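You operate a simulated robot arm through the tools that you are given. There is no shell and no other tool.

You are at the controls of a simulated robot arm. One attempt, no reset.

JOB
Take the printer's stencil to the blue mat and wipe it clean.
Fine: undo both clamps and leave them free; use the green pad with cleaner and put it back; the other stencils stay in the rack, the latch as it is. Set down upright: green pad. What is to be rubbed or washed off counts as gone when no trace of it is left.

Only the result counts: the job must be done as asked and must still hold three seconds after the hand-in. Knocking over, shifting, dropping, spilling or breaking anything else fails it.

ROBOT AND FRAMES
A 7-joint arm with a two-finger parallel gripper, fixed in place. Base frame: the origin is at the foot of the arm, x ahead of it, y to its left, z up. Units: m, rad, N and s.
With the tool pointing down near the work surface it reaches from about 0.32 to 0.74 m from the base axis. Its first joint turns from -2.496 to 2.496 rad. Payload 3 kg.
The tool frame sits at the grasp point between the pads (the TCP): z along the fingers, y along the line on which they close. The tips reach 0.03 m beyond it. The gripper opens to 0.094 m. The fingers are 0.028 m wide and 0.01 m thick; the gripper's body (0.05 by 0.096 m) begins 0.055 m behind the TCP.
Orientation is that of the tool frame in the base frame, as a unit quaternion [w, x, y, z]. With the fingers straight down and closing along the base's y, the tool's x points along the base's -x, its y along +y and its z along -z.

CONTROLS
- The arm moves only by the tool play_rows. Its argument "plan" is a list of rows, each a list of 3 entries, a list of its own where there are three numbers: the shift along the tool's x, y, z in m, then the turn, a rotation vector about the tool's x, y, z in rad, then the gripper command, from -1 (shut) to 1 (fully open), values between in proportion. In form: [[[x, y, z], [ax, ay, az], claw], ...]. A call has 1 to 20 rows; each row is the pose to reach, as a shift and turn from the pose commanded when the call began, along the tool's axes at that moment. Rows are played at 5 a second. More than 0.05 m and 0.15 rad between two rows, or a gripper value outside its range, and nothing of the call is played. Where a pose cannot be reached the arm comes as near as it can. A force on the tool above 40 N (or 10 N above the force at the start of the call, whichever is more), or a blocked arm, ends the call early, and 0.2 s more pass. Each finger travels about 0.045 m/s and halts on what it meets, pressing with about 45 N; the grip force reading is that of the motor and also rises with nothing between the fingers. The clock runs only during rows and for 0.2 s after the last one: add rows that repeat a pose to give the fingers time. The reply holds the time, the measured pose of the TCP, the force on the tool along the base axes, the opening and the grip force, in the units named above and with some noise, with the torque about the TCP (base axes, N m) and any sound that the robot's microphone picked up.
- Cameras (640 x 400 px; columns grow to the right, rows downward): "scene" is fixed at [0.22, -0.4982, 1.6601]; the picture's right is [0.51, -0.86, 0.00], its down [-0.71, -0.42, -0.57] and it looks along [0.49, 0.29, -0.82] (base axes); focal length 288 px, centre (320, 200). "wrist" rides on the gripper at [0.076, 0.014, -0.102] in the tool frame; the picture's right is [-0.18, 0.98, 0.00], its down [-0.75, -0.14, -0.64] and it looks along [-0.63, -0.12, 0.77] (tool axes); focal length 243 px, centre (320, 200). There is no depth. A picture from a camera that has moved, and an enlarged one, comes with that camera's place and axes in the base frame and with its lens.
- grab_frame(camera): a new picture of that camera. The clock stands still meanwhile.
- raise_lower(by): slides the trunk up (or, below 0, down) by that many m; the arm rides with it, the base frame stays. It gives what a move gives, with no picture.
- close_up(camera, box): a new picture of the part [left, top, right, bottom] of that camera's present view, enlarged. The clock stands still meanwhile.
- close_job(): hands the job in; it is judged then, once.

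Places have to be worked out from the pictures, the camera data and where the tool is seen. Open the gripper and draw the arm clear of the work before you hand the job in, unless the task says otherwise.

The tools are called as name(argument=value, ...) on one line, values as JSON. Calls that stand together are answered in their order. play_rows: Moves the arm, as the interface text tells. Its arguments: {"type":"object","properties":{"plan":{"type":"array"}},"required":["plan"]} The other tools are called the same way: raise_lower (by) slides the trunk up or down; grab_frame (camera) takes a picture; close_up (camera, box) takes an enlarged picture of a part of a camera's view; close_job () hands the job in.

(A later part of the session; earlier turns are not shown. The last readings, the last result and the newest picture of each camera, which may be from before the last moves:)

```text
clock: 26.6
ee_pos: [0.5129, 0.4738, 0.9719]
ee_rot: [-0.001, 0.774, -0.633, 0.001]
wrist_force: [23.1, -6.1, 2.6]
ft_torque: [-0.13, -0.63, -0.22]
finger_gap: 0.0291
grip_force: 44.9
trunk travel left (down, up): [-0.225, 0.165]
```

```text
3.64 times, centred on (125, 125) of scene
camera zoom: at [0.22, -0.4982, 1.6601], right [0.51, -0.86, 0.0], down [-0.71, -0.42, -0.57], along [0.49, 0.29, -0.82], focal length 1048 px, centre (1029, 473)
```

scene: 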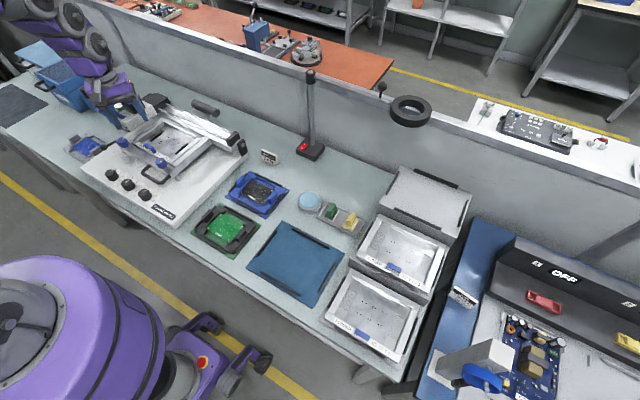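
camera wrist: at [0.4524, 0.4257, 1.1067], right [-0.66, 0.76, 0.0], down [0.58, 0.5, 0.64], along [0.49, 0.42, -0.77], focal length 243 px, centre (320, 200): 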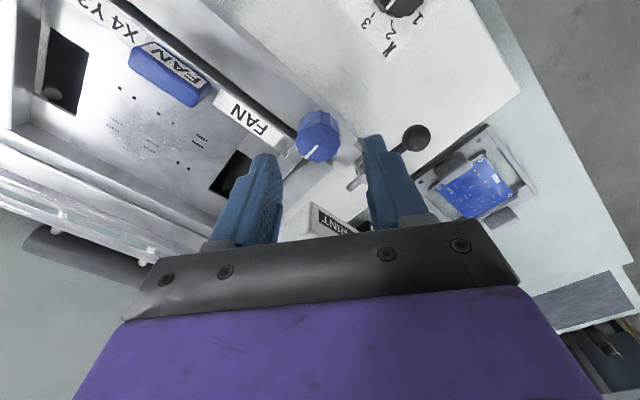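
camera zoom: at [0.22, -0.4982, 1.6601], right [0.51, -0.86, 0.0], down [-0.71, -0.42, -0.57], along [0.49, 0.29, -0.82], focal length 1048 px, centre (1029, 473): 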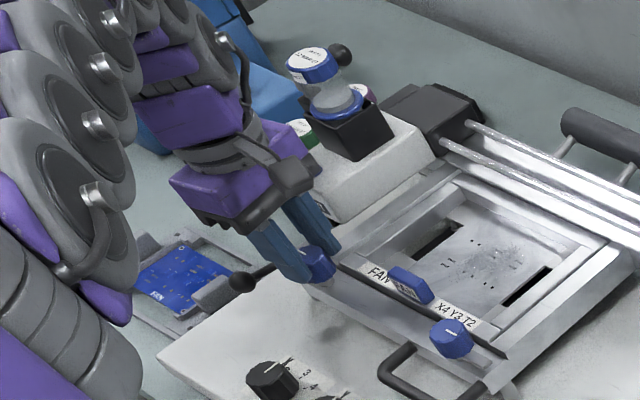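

The pointer now points to +y (toe out, ~90°). I open slightly and lift straight up well clear of the lever.

play_rows(plan=[[[0, 0, 0], [0, 0, 0], -0.05], [[0, 0, 0], [0, 0, 0], 0.0], [[0, 0, -0.02], [0, 0, 0], 0.05], [[0, 0, -0.05], [0, 0, 0], 0.05], [[0, 0, -0.09], [0, 0, 0], 0.05], [[0, 0, -0.13], [0, 0, 0], 0.05], [[0, 0, -0.13], [0, 0, 0], 0.05]])

grab_frame(camera="wrist")

close_up(camera="wrist", box=[220, 40, 420, 165])

close_up(camera="scene", box=[120, 110, 210, 180])

```text
clock: 28.2
ee_pos: [0.5095, 0.4738, 1.103]
ee_rot: [0.0, 0.774, -0.633, 0.001]
wrist_force: [0.4, 0.5, -0.1]
ft_torque: [0.0, 0.01, 0.01]
finger_gap: 0.0494
grip_force: 0.1
trunk travel left (down, up): [-0.225, 0.165]
```

```text
taken
camera wrist: at [0.5106, 0.3969, 1.2055], right [-1.0, -0.01, 0.0], down [-0.01, 0.77, 0.64], along [-0.01, 0.64, -0.77], focal length 243 px, centre (320, 200)
```

wrist: 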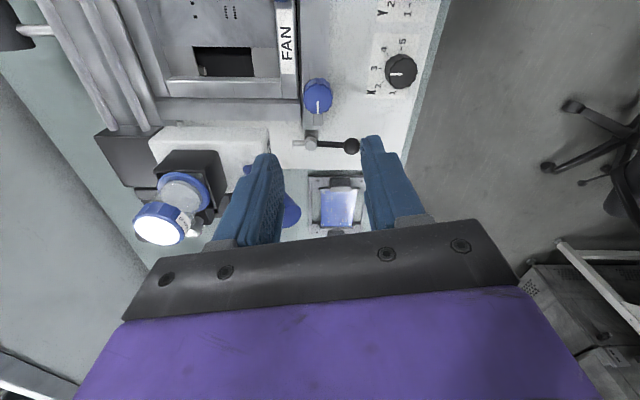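

```text
3.20 times, centred on (320, 102) of wrist
camera zoom: at [0.5106, 0.3969, 1.2055], right [-1.0, -0.01, 0.0], down [-0.01, 0.77, 0.64], along [-0.01, 0.64, -0.77], focal length 776 px, centre (320, 512)
```

zoom: 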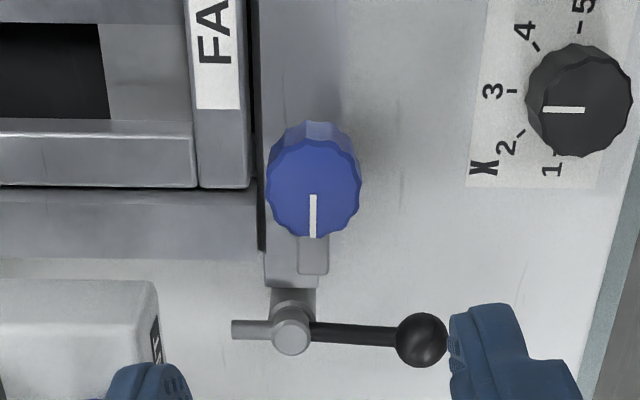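

```text
5.71 times, centred on (165, 145) of scene
camera zoom: at [0.22, -0.4982, 1.6601], right [0.51, -0.86, 0.0], down [-0.71, -0.42, -0.57], along [0.49, 0.29, -0.82], focal length 1648 px, centre (1206, 514)
```

zoom: 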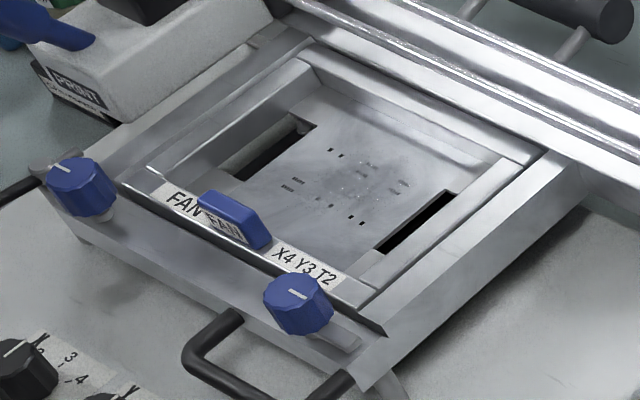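

Both clamps are undone with their toes pointing outward. Now I move above the stencil's blue tab (≈(0.54, 0.379)) with the fingers set to close along x, to inspect its shape and the stencil's outline.

play_rows(plan=[[[0.033, -0.0035, 0.0], [0, 0, 0.07], 0.3], [[0.066, -0.007, 0.02], [0, 0, 0.14], 0.5], [[0.099, -0.0106, 0.04], [0, 0, 0.2], 0.7], [[0.099, -0.0106, 0.04], [0, 0, 0.2], 0.7]])

grab_frame(camera="wrist")

close_up(camera="wrist", box=[200, 60, 440, 210])

close_up(camera="scene", box=[130, 110, 240, 190])

```text
clock: 29.2
ee_pos: [0.5406, 0.3796, 1.0607]
ee_rot: [0.0, -0.707, 0.707, 0.001]
wrist_force: [0.0, 0.1, 0.1]
ft_torque: [0.0, 0.01, -0.01]
finger_gap: 0.0797
grip_force: 0.1
trunk travel left (down, up): [-0.225, 0.165]
```

```text
taken
camera wrist: at [0.5248, 0.3038, 1.1657], right [-0.98, 0.18, 0.0], down [0.14, 0.75, 0.64], along [0.12, 0.63, -0.77], focal length 243 px, centre (320, 200)
```

wrist: 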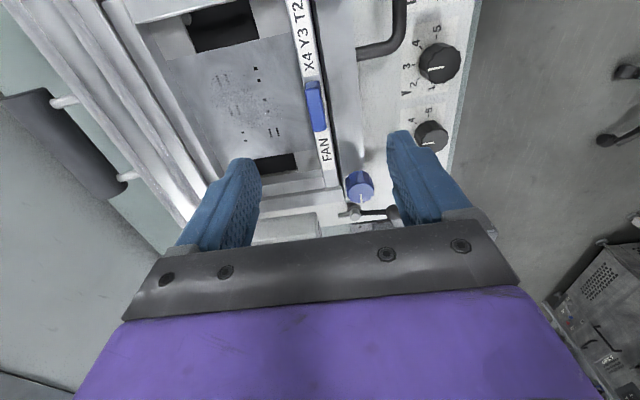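

```text
2.67 times, centred on (320, 135) of wrist
camera zoom: at [0.5248, 0.3038, 1.1657], right [-0.98, 0.18, 0.0], down [0.14, 0.75, 0.64], along [0.12, 0.63, -0.77], focal length 647 px, centre (320, 373)
```

zoom: 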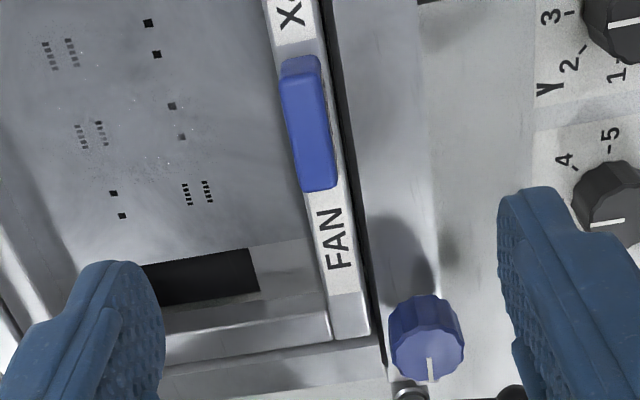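

```text
5.00 times, centred on (185, 150) of scene
camera zoom: at [0.22, -0.4982, 1.6601], right [0.51, -0.86, 0.0], down [-0.71, -0.42, -0.57], along [0.49, 0.29, -0.82], focal length 1442 px, centre (995, 450)
```

zoom: 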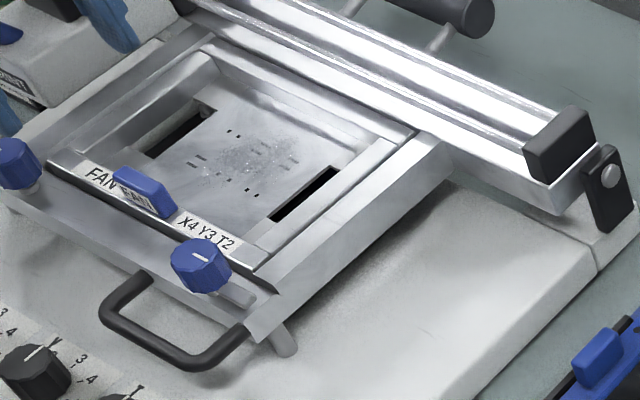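

The tab is about 0.011 thick (x≈0.543), 0.036 long (y≈0.361–0.398), top at z≈0.95. I lower to just above it with a narrow opening to check alignment.

play_rows(plan=[[[0, -0.002, 0.025], [0, 0, 0], 0.2], [[0, -0.002, 0.05], [0, 0, 0], -0.1], [[0, -0.002, 0.068], [0, 0, 0], -0.3], [[0, -0.002, 0.068], [0, 0, 0], -0.3]])

close_up(camera="wrist", box=[200, 60, 440, 210])

close_up(camera="scene", box=[120, 110, 200, 160])

```text
clock: 30.2
ee_pos: [0.5422, 0.3776, 0.9932]
ee_rot: [-0.001, 0.707, -0.707, -0.001]
wrist_force: [0.1, -0.1, 0.8]
ft_torque: [0.02, 0.0, 0.0]
finger_gap: 0.0328
grip_force: 0.0
trunk travel left (down, up): [-0.225, 0.165]
```

```text
2.67 times, centred on (320, 135) of wrist
camera zoom: at [0.5268, 0.3022, 1.0974], right [-0.98, 0.18, 0.0], down [0.14, 0.75, 0.64], along [0.12, 0.63, -0.77], focal length 647 px, centre (320, 373)
```

zoom: 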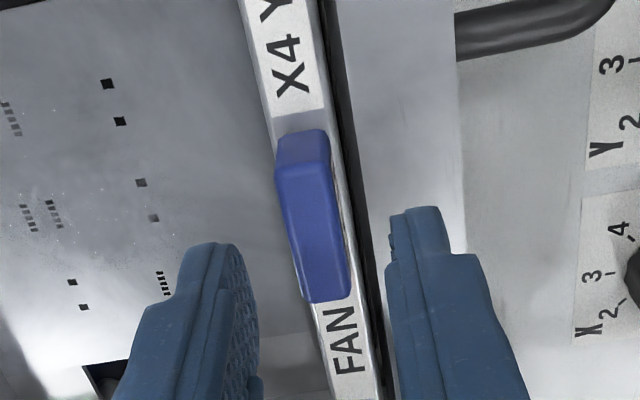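

```text
8.00 times, centred on (160, 135) of scene
camera zoom: at [0.22, -0.4982, 1.6601], right [0.51, -0.86, 0.0], down [-0.71, -0.42, -0.57], along [0.49, 0.29, -0.82], focal length 2307 px, centre (1600, 720)
```

zoom: 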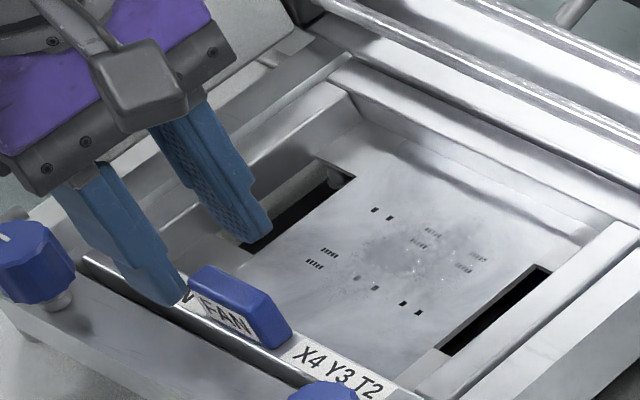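

The tab is centred at ≈(0.543, 0.379) between the fingers. I lower to z≈0.957 and close on it.

play_rows(plan=[[[-0.001, -0.0005, 0.015], [0, 0, 0], -0.3], [[-0.0015, -0.0005, 0.028], [0, 0, 0], -0.3], [[-0.0015, -0.0005, 0.035], [0, 0, 0], -0.3], [[-0.0015, -0.0005, 0.035], [0, 0, 0], -0.3]])

close_up(camera="wrist", box=[200, 60, 440, 210])

close_up(camera="scene", box=[120, 110, 200, 160])

```text
clock: 31.2
ee_pos: [0.5439, 0.38, 0.9581]
ee_rot: [0.0, -0.707, 0.708, 0.0]
wrist_force: [0.7, 0.0, 0.0]
ft_torque: [0.04, 0.0, -0.03]
finger_gap: 0.0328
grip_force: 0.0
trunk travel left (down, up): [-0.225, 0.165]
```

```text
2.67 times, centred on (320, 135) of wrist
camera zoom: at [0.5276, 0.3043, 1.0622], right [-0.98, 0.18, 0.0], down [0.14, 0.75, 0.64], along [0.12, 0.63, -0.77], focal length 647 px, centre (320, 373)
```

zoom: 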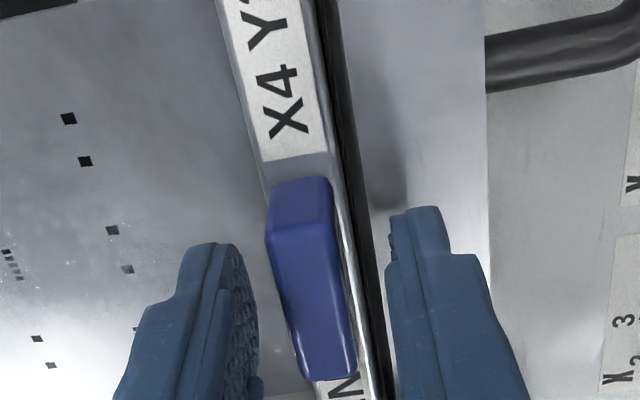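

```text
8.00 times, centred on (160, 135) of scene
camera zoom: at [0.22, -0.4982, 1.6601], right [0.51, -0.86, 0.0], down [-0.71, -0.42, -0.57], along [0.49, 0.29, -0.82], focal length 2307 px, centre (1600, 720)
```

zoom: 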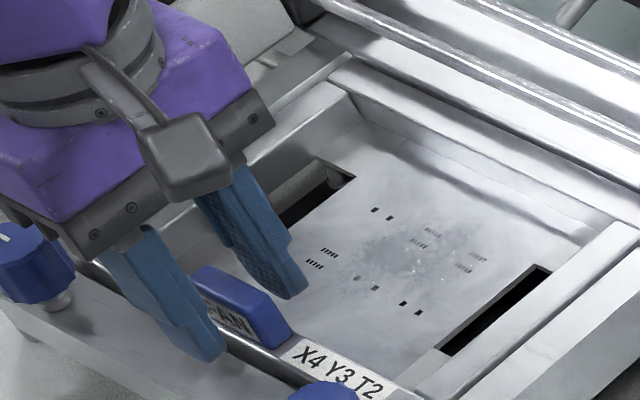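

Fingers straddle the tab with tips near the strip. Close the grip.

play_rows(plan=[[[0, 0, 0.002], [0, 0, 0], -0.7], [[0, 0, 0.002], [0, 0, 0], -1], [[0, 0, 0.002], [0, 0, 0], -1], [[0, 0, 0.002], [0, 0, 0], -1]])

close_up(camera="wrist", box=[200, 60, 440, 210])

```text
clock: 32.2
ee_pos: [0.5427, 0.3803, 0.9575]
ee_rot: [0.0, -0.707, 0.707, 0.0]
wrist_force: [2.5, 0.7, 3.6]
ft_torque: [0.02, 0.02, 0.01]
finger_gap: 0.0133
grip_force: 45.2
trunk travel left (down, up): [-0.225, 0.165]
```

```text
2.67 times, centred on (320, 135) of wrist
camera zoom: at [0.5277, 0.3042, 1.0603], right [-0.98, 0.18, 0.0], down [0.14, 0.75, 0.64], along [0.12, 0.63, -0.77], focal length 647 px, centre (320, 373)
```

zoom: 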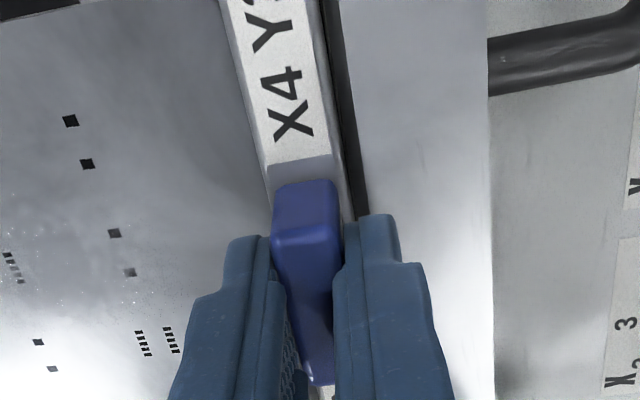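

Gripped (gap 0.013). I lift slowly by 1 cm and check force and view.

play_rows(plan=[[[0, 0, -0.004], [0, 0, 0], -1], [[0, 0, -0.008], [0, 0, 0], -1], [[0, 0, -0.012], [0, 0, 0], -1], [[0, 0, -0.012], [0, 0, 0], -1]])

close_up(camera="wrist", box=[160, 0, 480, 200])

close_up(camera="scene", box=[120, 100, 240, 190])

```text
clock: 33.2
ee_pos: [0.5424, 0.381, 0.9692]
ee_rot: [0.0, 0.707, -0.707, -0.001]
wrist_force: [0.0, 0.7, 2.1]
ft_torque: [-0.47, 0.19, 0.02]
finger_gap: 0.0126
grip_force: 45.1
trunk travel left (down, up): [-0.225, 0.165]
```

```text
2.00 times, centred on (320, 100) of wrist
camera zoom: at [0.5271, 0.3041, 1.0724], right [-0.98, 0.18, 0.0], down [0.14, 0.75, 0.64], along [0.12, 0.63, -0.77], focal length 485 px, centre (320, 400)
```

zoom: 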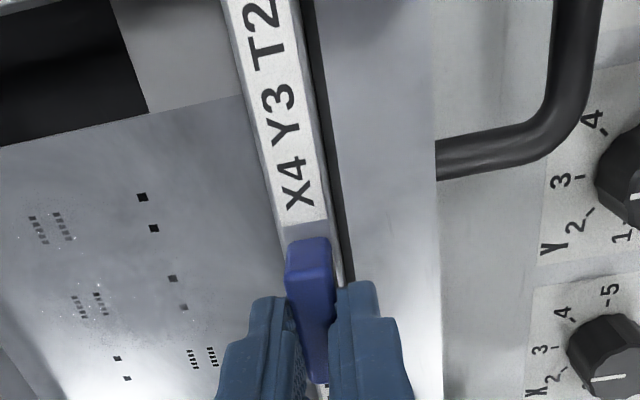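

```text
4.44 times, centred on (180, 145) of scene
camera zoom: at [0.22, -0.4982, 1.6601], right [0.51, -0.86, 0.0], down [-0.71, -0.42, -0.57], along [0.49, 0.29, -0.82], focal length 1282 px, centre (942, 444)
```

zoom: 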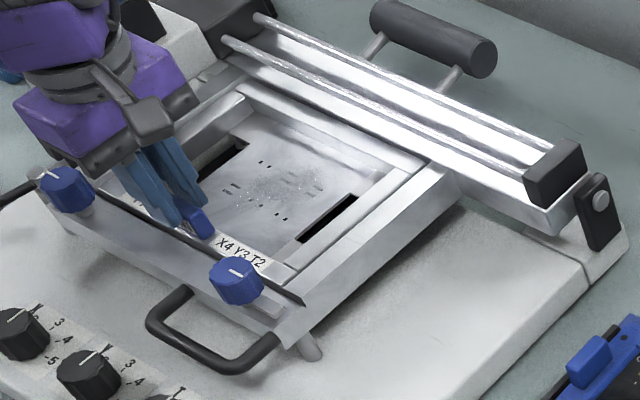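

The tab seems to have shifted in the grip by about the lift height, so the stencil may not have risen. I look closer before moving on.

close_up(camera="scene", box=[120, 110, 200, 160])

close_up(camera="wrist", box=[200, 60, 440, 210])

```text
8.00 times, centred on (160, 135) of scene
camera zoom: at [0.22, -0.4982, 1.6601], right [0.51, -0.86, 0.0], down [-0.71, -0.42, -0.57], along [0.49, 0.29, -0.82], focal length 2307 px, centre (1600, 720)
```

zoom: 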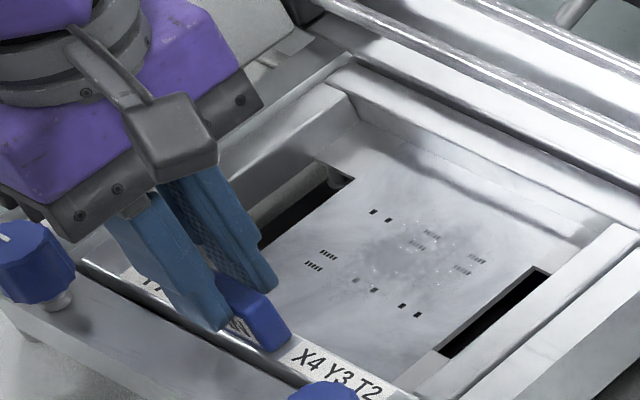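

```text
2.67 times, centred on (320, 135) of wrist
camera zoom: at [0.5271, 0.3041, 1.0724], right [-0.98, 0.18, 0.0], down [0.14, 0.75, 0.64], along [0.12, 0.63, -0.77], focal length 647 px, centre (320, 373)
```

zoom: 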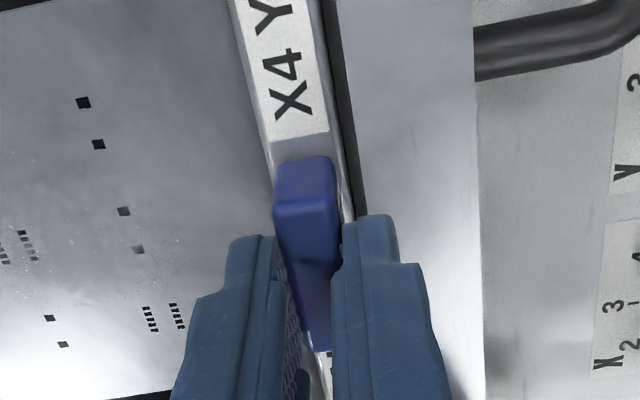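

The fingers slid up the tab while the stencil stayed. I regrip at full depth and lift only 2–3 mm to read what force the stencil opposes.

play_rows(plan=[[[0, 0, 0], [0, 0, 0], -0.5], [[0, 0, 0.006], [0, 0, 0], -0.5], [[0, 0, 0.013], [0, 0, 0], -0.5], [[0, 0, 0.013], [0, 0, 0], -1], [[0, 0, 0.013], [0, 0, 0], -1], [[0, 0, 0.013], [0, 0, 0], -1]])

play_rows(plan=[[[0, 0, -0.003], [0, 0, 0], -1]])

play_rows(plan=[[[0, 0, -0.003], [0, 0, 0], -1]])

close_up(camera="wrist", box=[200, 60, 440, 210])

close_up(camera="scene", box=[120, 110, 200, 160])

```text
clock: 34.6
ee_pos: [0.5429, 0.3806, 0.9556]
ee_rot: [0.0, -0.707, 0.707, 0.0]
wrist_force: [0.0, -1.7, -0.1]
ft_torque: [0.04, 0.13, 0.04]
finger_gap: 0.0134
grip_force: 44.9
trunk travel left (down, up): [-0.225, 0.165]
```

```text
clock: 35.0
ee_pos: [0.5435, 0.3806, 0.9584]
ee_rot: [0.001, -0.707, 0.707, -0.001]
wrist_force: [-0.1, -0.1, -2.9]
ft_torque: [-0.03, 0.19, 0.01]
finger_gap: 0.0134
grip_force: 45.4
trunk travel left (down, up): [-0.225, 0.165]
```

```text
clock: 35.4
ee_pos: [0.5426, 0.3804, 0.9631]
ee_rot: [0.0, -0.707, 0.707, 0.0]
wrist_force: [0.5, -0.4, -2.9]
ft_torque: [0.0, 0.17, 0.01]
finger_gap: 0.0136
grip_force: 45.5
trunk travel left (down, up): [-0.225, 0.165]
```

```text
2.67 times, centred on (320, 135) of wrist
camera zoom: at [0.5274, 0.3044, 1.0653], right [-0.98, 0.18, 0.0], down [0.14, 0.75, 0.64], along [0.12, 0.63, -0.77], focal length 647 px, centre (320, 373)
```

zoom: 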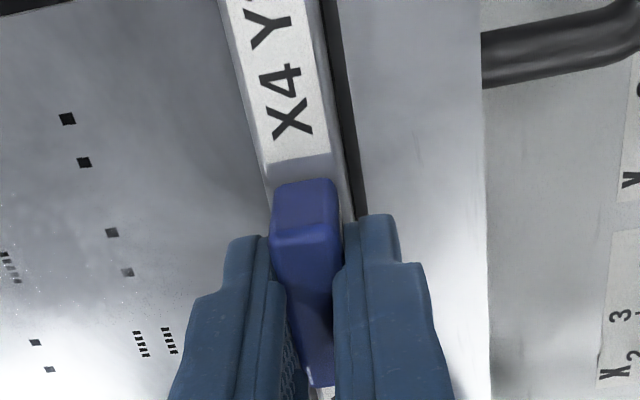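

```text
8.00 times, centred on (160, 135) of scene
camera zoom: at [0.22, -0.4982, 1.6601], right [0.51, -0.86, 0.0], down [-0.71, -0.42, -0.57], along [0.49, 0.29, -0.82], focal length 2307 px, centre (1600, 720)
```

zoom: 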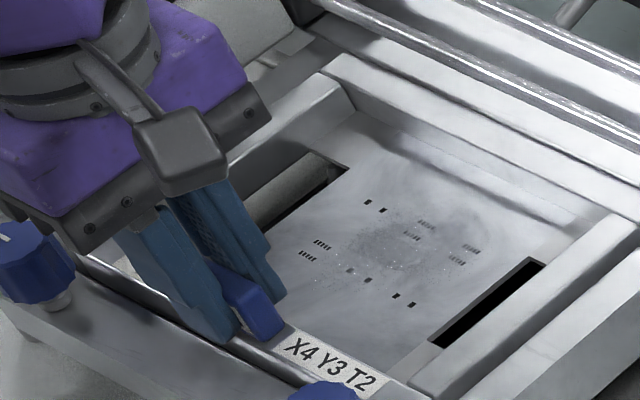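

Now the whole stencil has risen ~6 mm with −2.9 N (≈0.3 kg) on the tool. I keep lifting slowly, checking for slip.

play_rows(plan=[[[0, 0, -0.003], [0, 0, 0], -1], [[0, 0, -0.006], [0, 0, 0], -1]])

close_up(camera="wrist", box=[200, 60, 440, 210])

close_up(camera="scene", box=[120, 100, 240, 190])

```text
clock: 36.0
ee_pos: [0.5435, 0.3811, 0.9673]
ee_rot: [0.0, -0.707, 0.707, 0.0]
wrist_force: [0.2, 0.2, -2.6]
ft_torque: [-0.03, 0.17, 0.0]
finger_gap: 0.0133
grip_force: 44.9
trunk travel left (down, up): [-0.225, 0.165]
```

```text
2.67 times, centred on (320, 135) of wrist
camera zoom: at [0.5278, 0.3041, 1.0712], right [-0.98, 0.18, 0.0], down [0.14, 0.75, 0.64], along [0.12, 0.63, -0.77], focal length 647 px, centre (320, 373)
```

zoom: 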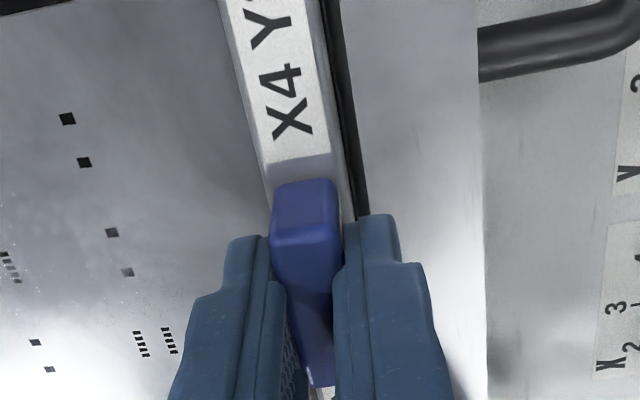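

```text
4.44 times, centred on (180, 145) of scene
camera zoom: at [0.22, -0.4982, 1.6601], right [0.51, -0.86, 0.0], down [-0.71, -0.42, -0.57], along [0.49, 0.29, -0.82], focal length 1282 px, centre (942, 444)
```

zoom: 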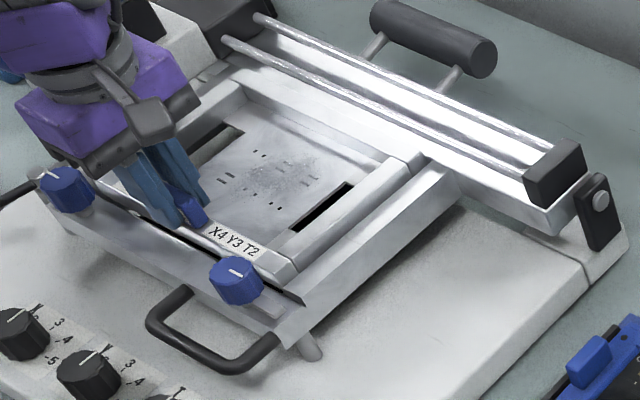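

Stencil is rising level with no slip. Before going higher I check the clearance to the squeegee rails behind it.

grab_frame(camera="wrist")

close_up(camera="wrist", box=[0, 0, 320, 200])

close_up(camera="scene", box=[160, 95, 240, 145])

```text
taken
camera wrist: at [0.5278, 0.3041, 1.0712], right [-0.98, 0.18, 0.0], down [0.14, 0.75, 0.64], along [0.12, 0.63, -0.77], focal length 243 px, centre (320, 200)
```

wrist: 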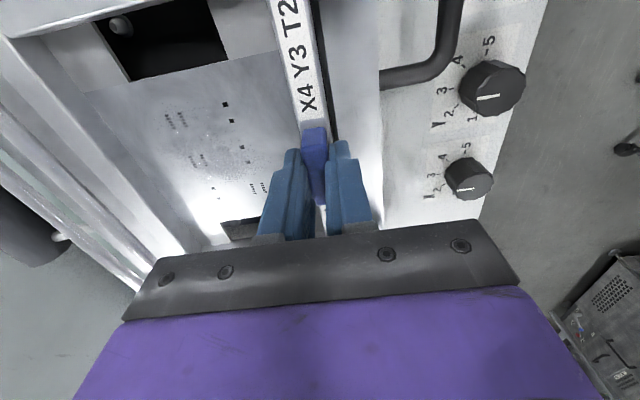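

```text
2.00 times, centred on (160, 100) of wrist
camera zoom: at [0.5278, 0.3041, 1.0712], right [-0.98, 0.18, 0.0], down [0.14, 0.75, 0.64], along [0.12, 0.63, -0.77], focal length 485 px, centre (640, 400)
```

zoom: 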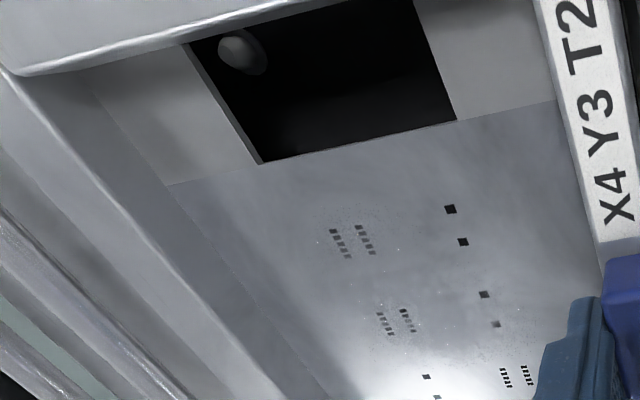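

```text
8.00 times, centred on (200, 120) of scene
camera zoom: at [0.22, -0.4982, 1.6601], right [0.51, -0.86, 0.0], down [-0.71, -0.42, -0.57], along [0.49, 0.29, -0.82], focal length 2307 px, centre (1280, 840)
```

zoom: 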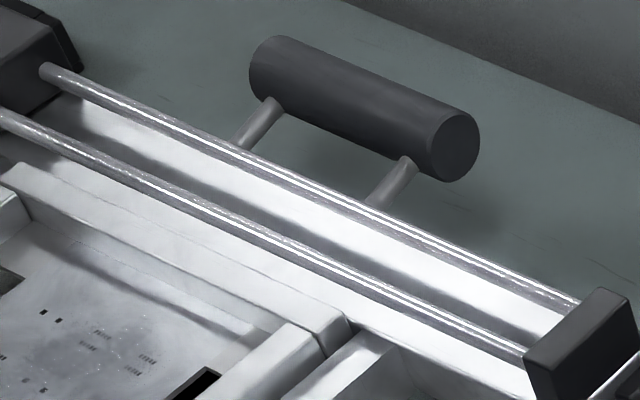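

Rail at x≈0.702 vs. stencil back edge ≈0.683 – straight lift is clear. I lift on to z≈1.06.

play_rows(plan=[[[0, 0, -0.008], [0, 0, 0], -1], [[0, 0, -0.018], [0, 0, 0], -1], [[0, 0, -0.03], [0, 0, 0], -1], [[0, 0, -0.045], [0, 0, 0], -1], [[0, 0, -0.06], [0, 0, 0], -1], [[0, 0, -0.075], [0, 0, 0], -1], [[0, 0, -0.09], [0, 0, 0], -1], [[0, 0, -0.09], [0, 0, 0], -1]])

grab_frame(camera="wrist")

close_up(camera="scene", box=[80, 60, 240, 190])

```text
clock: 37.8
ee_pos: [0.5431, 0.3797, 1.0572]
ee_rot: [0.0, 0.707, -0.707, 0.001]
wrist_force: [-0.1, -0.6, -2.9]
ft_torque: [-0.02, 0.17, 0.0]
finger_gap: 0.0134
grip_force: 44.4
trunk travel left (down, up): [-0.225, 0.165]
```

```text
taken
camera wrist: at [0.5278, 0.3047, 1.1615], right [-0.98, 0.18, 0.0], down [0.14, 0.75, 0.64], along [0.12, 0.63, -0.77], focal length 243 px, centre (320, 200)
```

wrist: 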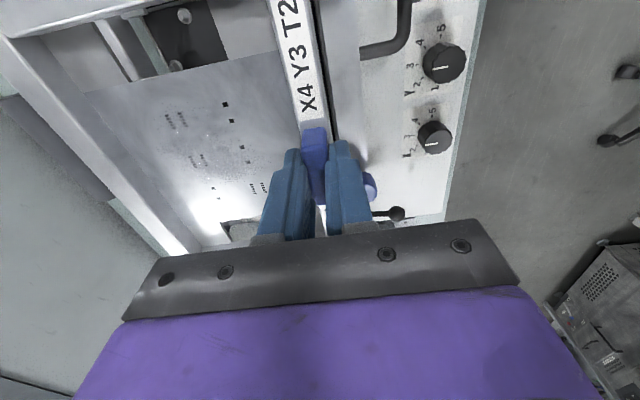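

```text
3.08 times, centred on (160, 125) of scene
camera zoom: at [0.22, -0.4982, 1.6601], right [0.51, -0.86, 0.0], down [-0.71, -0.42, -0.57], along [0.49, 0.29, -0.82], focal length 887 px, centre (812, 431)
```

zoom: 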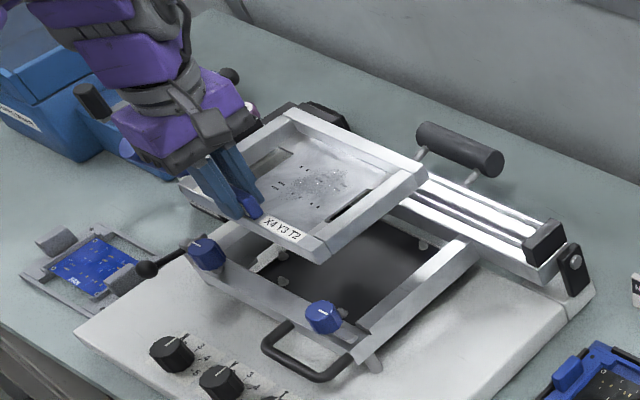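

The stencil hangs level, clear of the printer. I zoom in on its side to judge its thickness and outline before carrying it.

close_up(camera="scene", box=[120, 80, 200, 130])

close_up(camera="scene", box=[230, 170, 390, 320])

```text
8.00 times, centred on (160, 105) of scene
camera zoom: at [0.22, -0.4982, 1.6601], right [0.51, -0.86, 0.0], down [-0.71, -0.42, -0.57], along [0.49, 0.29, -0.82], focal length 2307 px, centre (1600, 960)
```

zoom: 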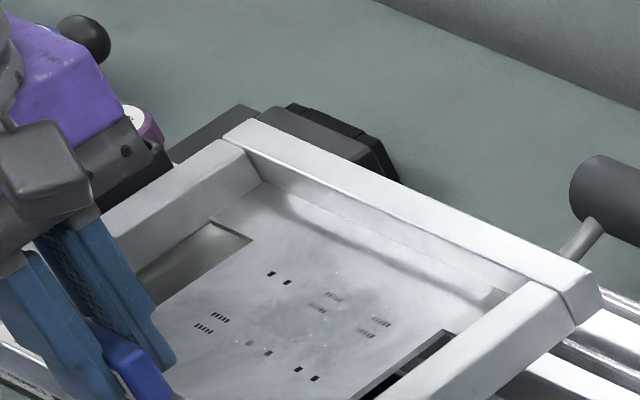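

```text
2.67 times, centred on (310, 245) of scene
camera zoom: at [0.22, -0.4982, 1.6601], right [0.51, -0.86, 0.0], down [-0.71, -0.42, -0.57], along [0.49, 0.29, -0.82], focal length 769 px, centre (347, 80)
```

zoom: 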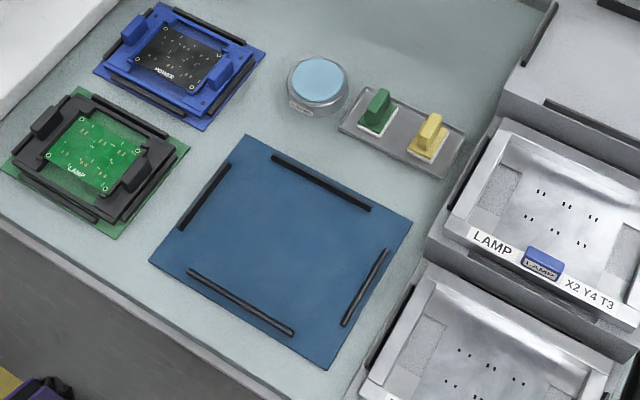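

Stencil outline ≈0.152 × 0.212 m; mat rails leave ≈0.163 × 0.214 m centred at about (0.4875, −0.254). I carry it at height toward the mat (first half).

play_rows(plan=[[[0.015, 0.003, 0], [0, 0, 0], -1], [[0.04, 0.008, 0], [0, 0, 0], -1], [[0.075, 0.015, 0], [0, 0, 0], -1], [[0.11, 0.021, 0], [0, 0, 0], -1], [[0.145, 0.028, 0], [0, 0, 0], -1], [[0.18, 0.034, 0], [0, 0, 0], -1], [[0.215, 0.041, 0], [0, 0, 0], -1], [[0.25, 0.047, 0], [0, 0, 0], -1], [[0.28, 0.053, 0], [0, 0, 0], -1], [[0.3, 0.057, 0], [0, 0, 0], -1], [[0.31, 0.059, 0], [0, 0, 0], -1], [[0.31, 0.059, 0], [0, 0, 0], -1]])

grab_frame(camera="scene")

grab_frame(camera="wrist")

```text
clock: 40.4
ee_pos: [0.4827, 0.0696, 1.0581]
ee_rot: [0.001, -0.707, 0.707, 0.0]
wrist_force: [-0.3, -0.3, -2.8]
ft_torque: [0.01, 0.17, 0.0]
finger_gap: 0.0135
grip_force: 45.4
trunk travel left (down, up): [-0.225, 0.165]
```

```text
taken
```

scene: 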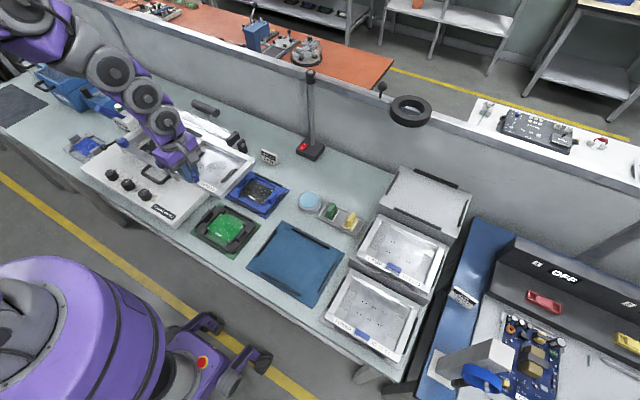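

```text
taken
camera wrist: at [0.4676, -0.0059, 1.161], right [-0.98, 0.18, 0.0], down [0.14, 0.75, 0.64], along [0.12, 0.63, -0.77], focal length 243 px, centre (320, 200)
```

wrist: 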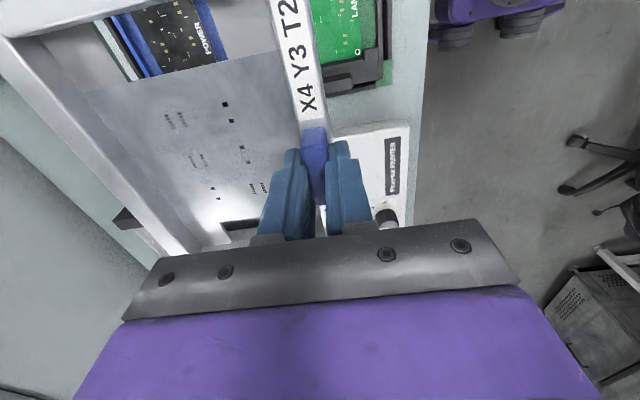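

Carrying well, no slip. Second half of the carry to above the mat.

play_rows(plan=[[[0.015, 0.003, 0], [0, 0, 0], -1], [[0.04, 0.008, 0], [0, 0, 0], -1], [[0.075, 0.015, 0], [0, 0, 0], -1], [[0.11, 0.021, 0], [0, 0, 0], -1], [[0.145, 0.028, 0], [0, 0, 0], -1], [[0.18, 0.034, 0], [0, 0, 0], -1], [[0.215, 0.041, 0], [0, 0, 0], -1], [[0.25, 0.047, 0], [0, 0, 0], -1], [[0.285, 0.053, 0], [0, 0, 0], -1], [[0.31, 0.058, 0], [0, 0, 0], -1], [[0.324, 0.061, 0], [0, 0, 0], -1], [[0.324, 0.061, 0], [0, 0, 0], -1]])

close_up(camera="scene", box=[200, 120, 420, 320])

grab_frame(camera="wrist")

```text
clock: 43.0
ee_pos: [0.4222, -0.2573, 1.0569]
ee_rot: [0.0, -0.707, 0.708, 0.0]
wrist_force: [-1.1, 0.2, -2.8]
ft_torque: [-0.02, 0.16, 0.02]
finger_gap: 0.0135
grip_force: 45.1
trunk travel left (down, up): [-0.225, 0.165]
```

```text
2.00 times, centred on (310, 220) of scene
camera zoom: at [0.22, -0.4982, 1.6601], right [0.51, -0.86, 0.0], down [-0.71, -0.42, -0.57], along [0.49, 0.29, -0.82], focal length 577 px, centre (340, 160)
```

zoom: 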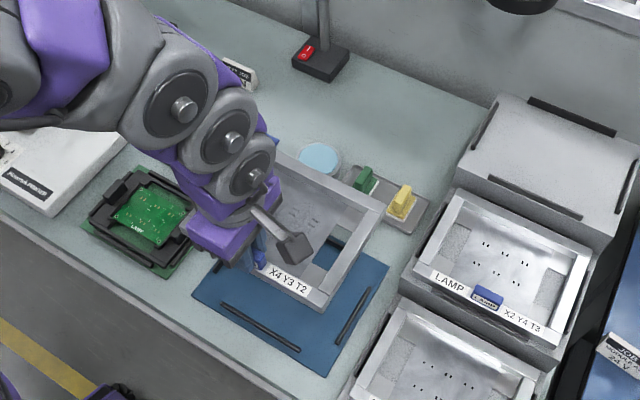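

```text
taken
camera wrist: at [0.4072, -0.3327, 1.161], right [-0.98, 0.18, 0.0], down [0.14, 0.75, 0.64], along [0.12, 0.63, -0.77], focal length 243 px, centre (320, 200)
```

wrist: 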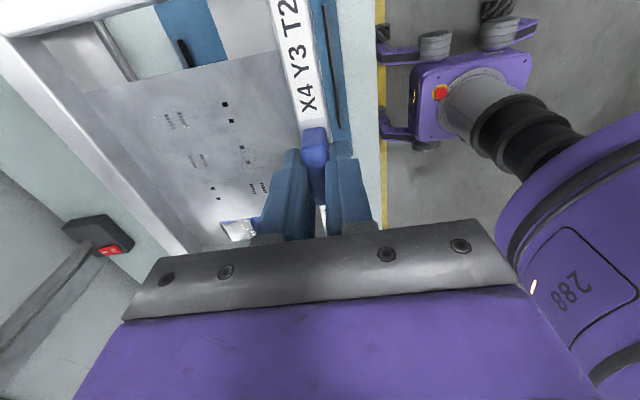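

Above the mat. I lower to z≈0.90 (stencil bottom roughly 3 cm above the mat) and check alignment to the rails.

play_rows(plan=[[[0, 0, 0.02], [0, 0, 0], -1], [[0, 0, 0.045], [0, 0, 0], -1], [[0, 0, 0.07], [0, 0, 0], -1], [[0, 0, 0.095], [0, 0, 0], -1], [[0, 0, 0.12], [0, 0, 0], -1], [[0, 0, 0.14], [0, 0, 0], -1], [[0, 0, 0.153], [0, 0, 0], -1], [[0, 0, 0.153], [0, 0, 0], -1]])

close_up(camera="scene", box=[230, 180, 370, 310])

grab_frame(camera="wrist")

```text
clock: 44.8
ee_pos: [0.4221, -0.2559, 0.905]
ee_rot: [-0.001, 0.708, -0.706, 0.0]
wrist_force: [0.3, 0.2, -2.2]
ft_torque: [-0.01, 0.18, 0.04]
finger_gap: 0.0134
grip_force: 45.2
trunk travel left (down, up): [-0.225, 0.165]
```

```text
3.08 times, centred on (300, 245) of scene
camera zoom: at [0.22, -0.4982, 1.6601], right [0.51, -0.86, 0.0], down [-0.71, -0.42, -0.57], along [0.49, 0.29, -0.82], focal length 887 px, centre (382, 62)
```

zoom: 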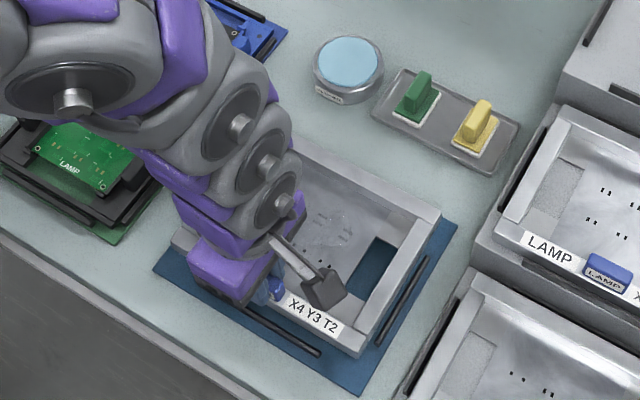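

```text
taken
camera wrist: at [0.4067, -0.3321, 1.0074], right [-0.98, 0.18, 0.0], down [0.14, 0.75, 0.64], along [0.12, 0.63, -0.77], focal length 243 px, centre (320, 200)
```

wrist: 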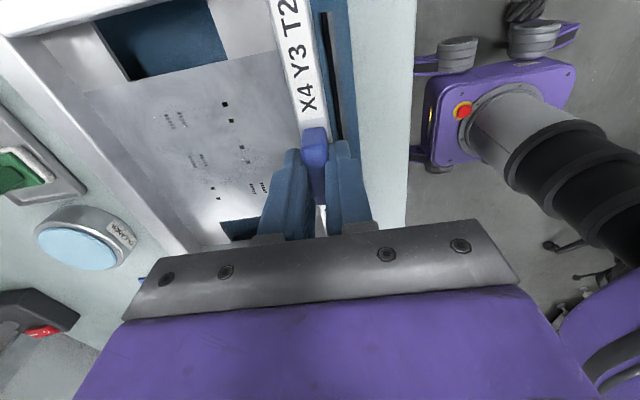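

I zoom in on the stencil's corners and the rails for alignment.

close_up(camera="scene", box=[295, 220, 375, 300])

close_up(camera="scene", box=[235, 210, 315, 290])

close_up(camera="wrist", box=[120, 0, 400, 130])

```text
5.00 times, centred on (335, 260) of scene
camera zoom: at [0.22, -0.4982, 1.6601], right [0.51, -0.86, 0.0], down [-0.71, -0.42, -0.57], along [0.49, 0.29, -0.82], focal length 1442 px, centre (245, -100)
```

zoom: 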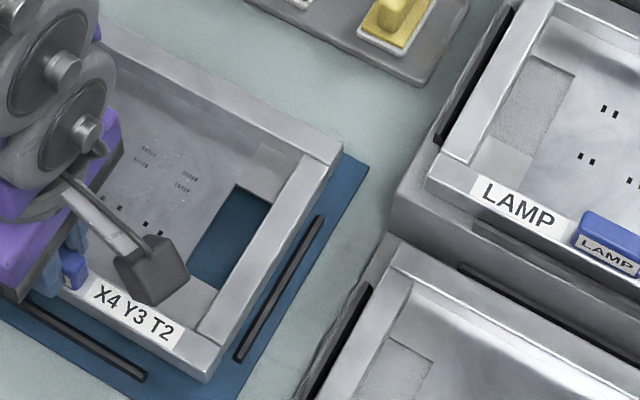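

```text
5.00 times, centred on (275, 250) of scene
camera zoom: at [0.22, -0.4982, 1.6601], right [0.51, -0.86, 0.0], down [-0.71, -0.42, -0.57], along [0.49, 0.29, -0.82], focal length 1442 px, centre (545, -50)
```

zoom: 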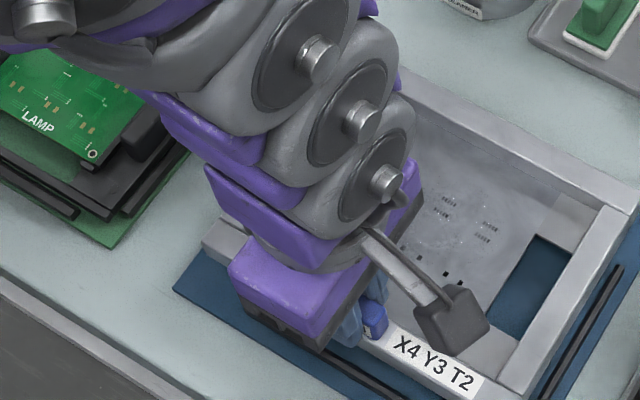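

```text
2.29 times, centred on (260, 65) of wrist
camera zoom: at [0.4067, -0.3321, 1.0074], right [-0.98, 0.18, 0.0], down [0.14, 0.75, 0.64], along [0.12, 0.63, -0.77], focal length 555 px, centre (457, 509)
```

zoom: 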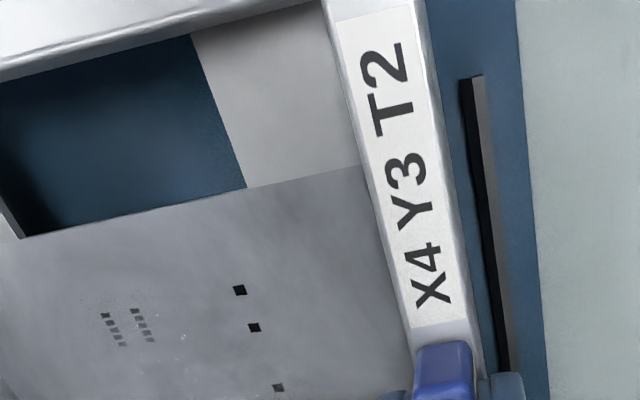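

The stencil spans x from TCP−0.011 to +0.141 and y ±0.105, so the TCP should be at ≈(0.423, −0.254). I correct by about (+1, +2.5) mm, and lower another 1.5 cm.

play_rows(plan=[[[-0.0025, -0.001, 0.005], [0, 0, 0], -1], [[-0.0025, -0.001, 0.01], [0, 0, 0], -1], [[-0.0025, -0.001, 0.016], [0, 0, 0], -1], [[-0.0025, -0.001, 0.016], [0, 0, 0], -1]])

close_up(camera="scene", box=[300, 220, 370, 290])

close_up(camera="scene", box=[235, 220, 315, 290])

close_up(camera="wrist", box=[0, 0, 400, 240])

```text
clock: 45.8
ee_pos: [0.4242, -0.2541, 0.8886]
ee_rot: [0.0, -0.707, 0.707, 0.0]
wrist_force: [0.2, -0.2, -3.0]
ft_torque: [0.01, 0.22, 0.0]
finger_gap: 0.0135
grip_force: 45.3
trunk travel left (down, up): [-0.225, 0.165]
```

```text
5.71 times, centred on (335, 255) of scene
camera zoom: at [0.22, -0.4982, 1.6601], right [0.51, -0.86, 0.0], down [-0.71, -0.42, -0.57], along [0.49, 0.29, -0.82], focal length 1648 px, centre (234, -114)
```

zoom: 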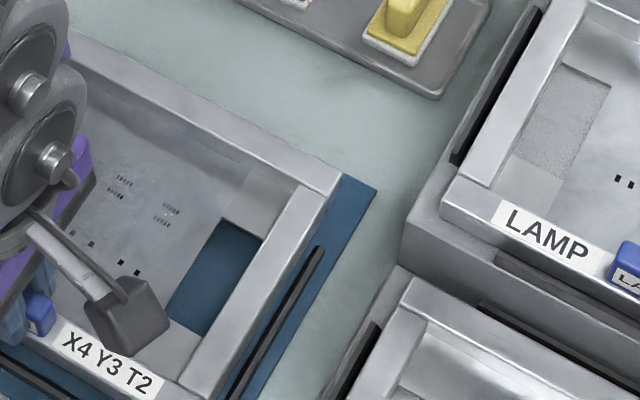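

```text
5.71 times, centred on (275, 255) of scene
camera zoom: at [0.22, -0.4982, 1.6601], right [0.51, -0.86, 0.0], down [-0.71, -0.42, -0.57], along [0.49, 0.29, -0.82], focal length 1648 px, centre (577, -114)
```

zoom: 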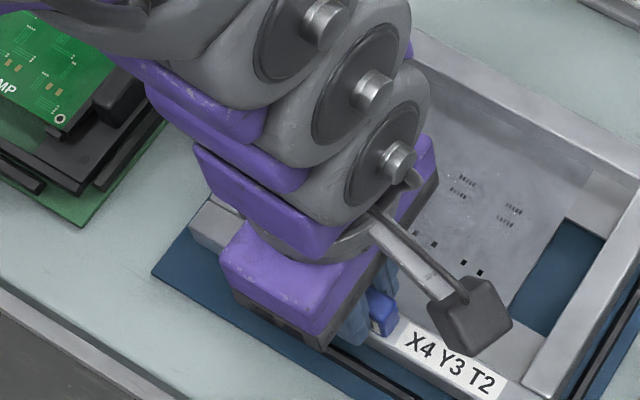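

```text
1.60 times, centred on (200, 120) of wrist
camera zoom: at [0.4084, -0.3298, 0.9919], right [-0.98, 0.18, 0.0], down [0.14, 0.75, 0.64], along [0.12, 0.63, -0.77], focal length 388 px, centre (512, 328)
```

zoom: 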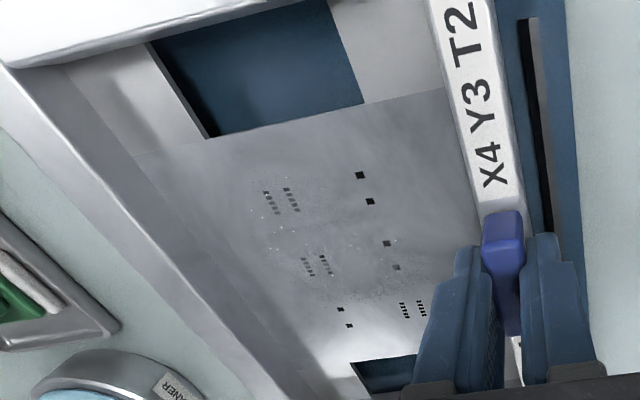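

Alignment looks right (left edge ≈−0.149, right ≈−0.359). I lower further in small steps, watching the force.

play_rows(plan=[[[0, 0, 0.003], [0, 0, 0], -1], [[0, 0, 0.006], [0, 0, 0], -1], [[0, 0, 0.009], [0, 0, 0], -1]])

close_up(camera="scene", box=[300, 220, 370, 290])

close_up(camera="scene", box=[235, 220, 315, 290])

```text
clock: 46.6
ee_pos: [0.4225, -0.2538, 0.8805]
ee_rot: [0.001, -0.707, 0.707, 0.0]
wrist_force: [-7.2, -2.7, 7.0]
ft_torque: [0.56, -1.04, 0.01]
finger_gap: 0.014
grip_force: 45.2
trunk travel left (down, up): [-0.225, 0.165]
```

```text
5.71 times, centred on (335, 255) of scene
camera zoom: at [0.22, -0.4982, 1.6601], right [0.51, -0.86, 0.0], down [-0.71, -0.42, -0.57], along [0.49, 0.29, -0.82], focal length 1648 px, centre (234, -114)
```

zoom: 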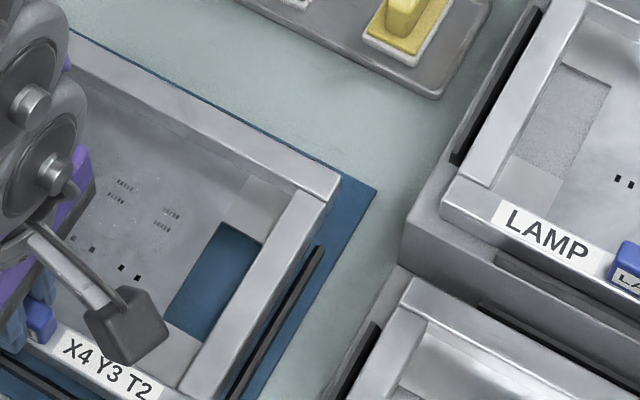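

```text
5.71 times, centred on (275, 255) of scene
camera zoom: at [0.22, -0.4982, 1.6601], right [0.51, -0.86, 0.0], down [-0.71, -0.42, -0.57], along [0.49, 0.29, -0.82], focal length 1648 px, centre (577, -114)
```

zoom: 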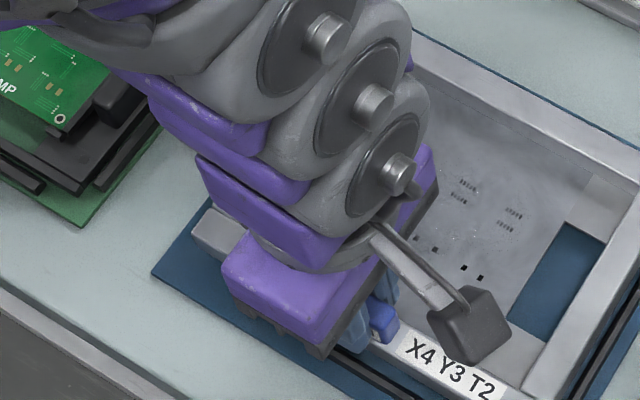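

Contact: +7 N, on the back-left part of the stencil. I lower another 2 mm and compare, to tell mat contact from sitting on a rail.

play_rows(plan=[[[0, 0, 0.002], [0, 0, 0], -1], [[0, 0, 0.002], [0, 0, 0], -1]])

close_up(camera="scene", box=[310, 215, 350, 255])

close_up(camera="scene", box=[300, 250, 350, 300])

close_up(camera="scene", box=[240, 235, 280, 275])

```text
clock: 47.2
ee_pos: [0.4225, -0.2528, 0.8785]
ee_rot: [0.0, -0.707, 0.707, 0.001]
wrist_force: [-11.1, -4.3, 7.7]
ft_torque: [0.43, -0.85, -0.01]
finger_gap: 0.0142
grip_force: 44.9
trunk travel left (down, up): [-0.225, 0.165]
```

```text
10.00 times, centred on (330, 235) of scene
camera zoom: at [0.22, -0.4982, 1.6601], right [0.51, -0.86, 0.0], down [-0.71, -0.42, -0.57], along [0.49, 0.29, -0.82], focal length 2883 px, centre (220, -150)
```

zoom: 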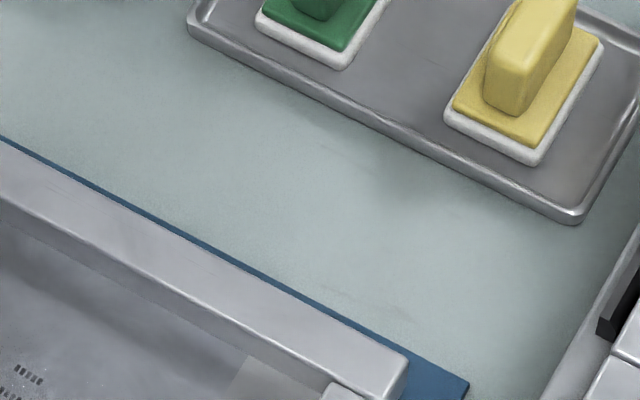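

```text
8.00 times, centred on (325, 275) of scene
camera zoom: at [0.22, -0.4982, 1.6601], right [0.51, -0.86, 0.0], down [-0.71, -0.42, -0.57], along [0.49, 0.29, -0.82], focal length 2307 px, centre (280, -400)
```

zoom: 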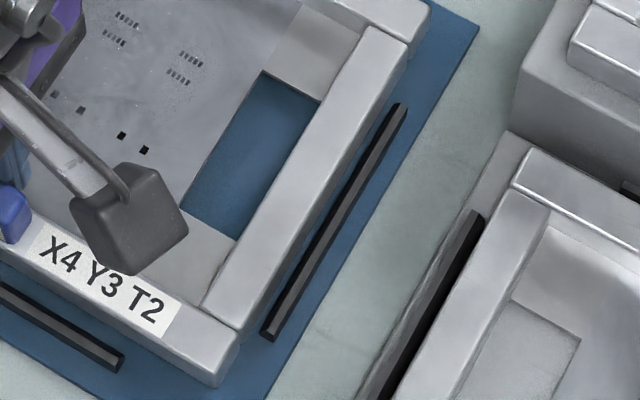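

```text
10.00 times, centred on (260, 255) of scene
camera zoom: at [0.22, -0.4982, 1.6601], right [0.51, -0.86, 0.0], down [-0.71, -0.42, -0.57], along [0.49, 0.29, -0.82], focal length 2883 px, centre (920, -350)
```

zoom: 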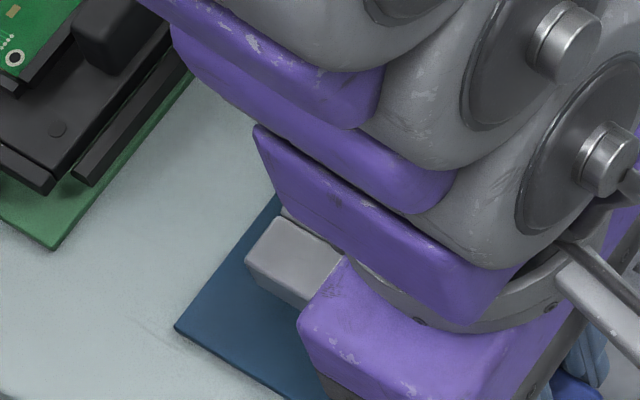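

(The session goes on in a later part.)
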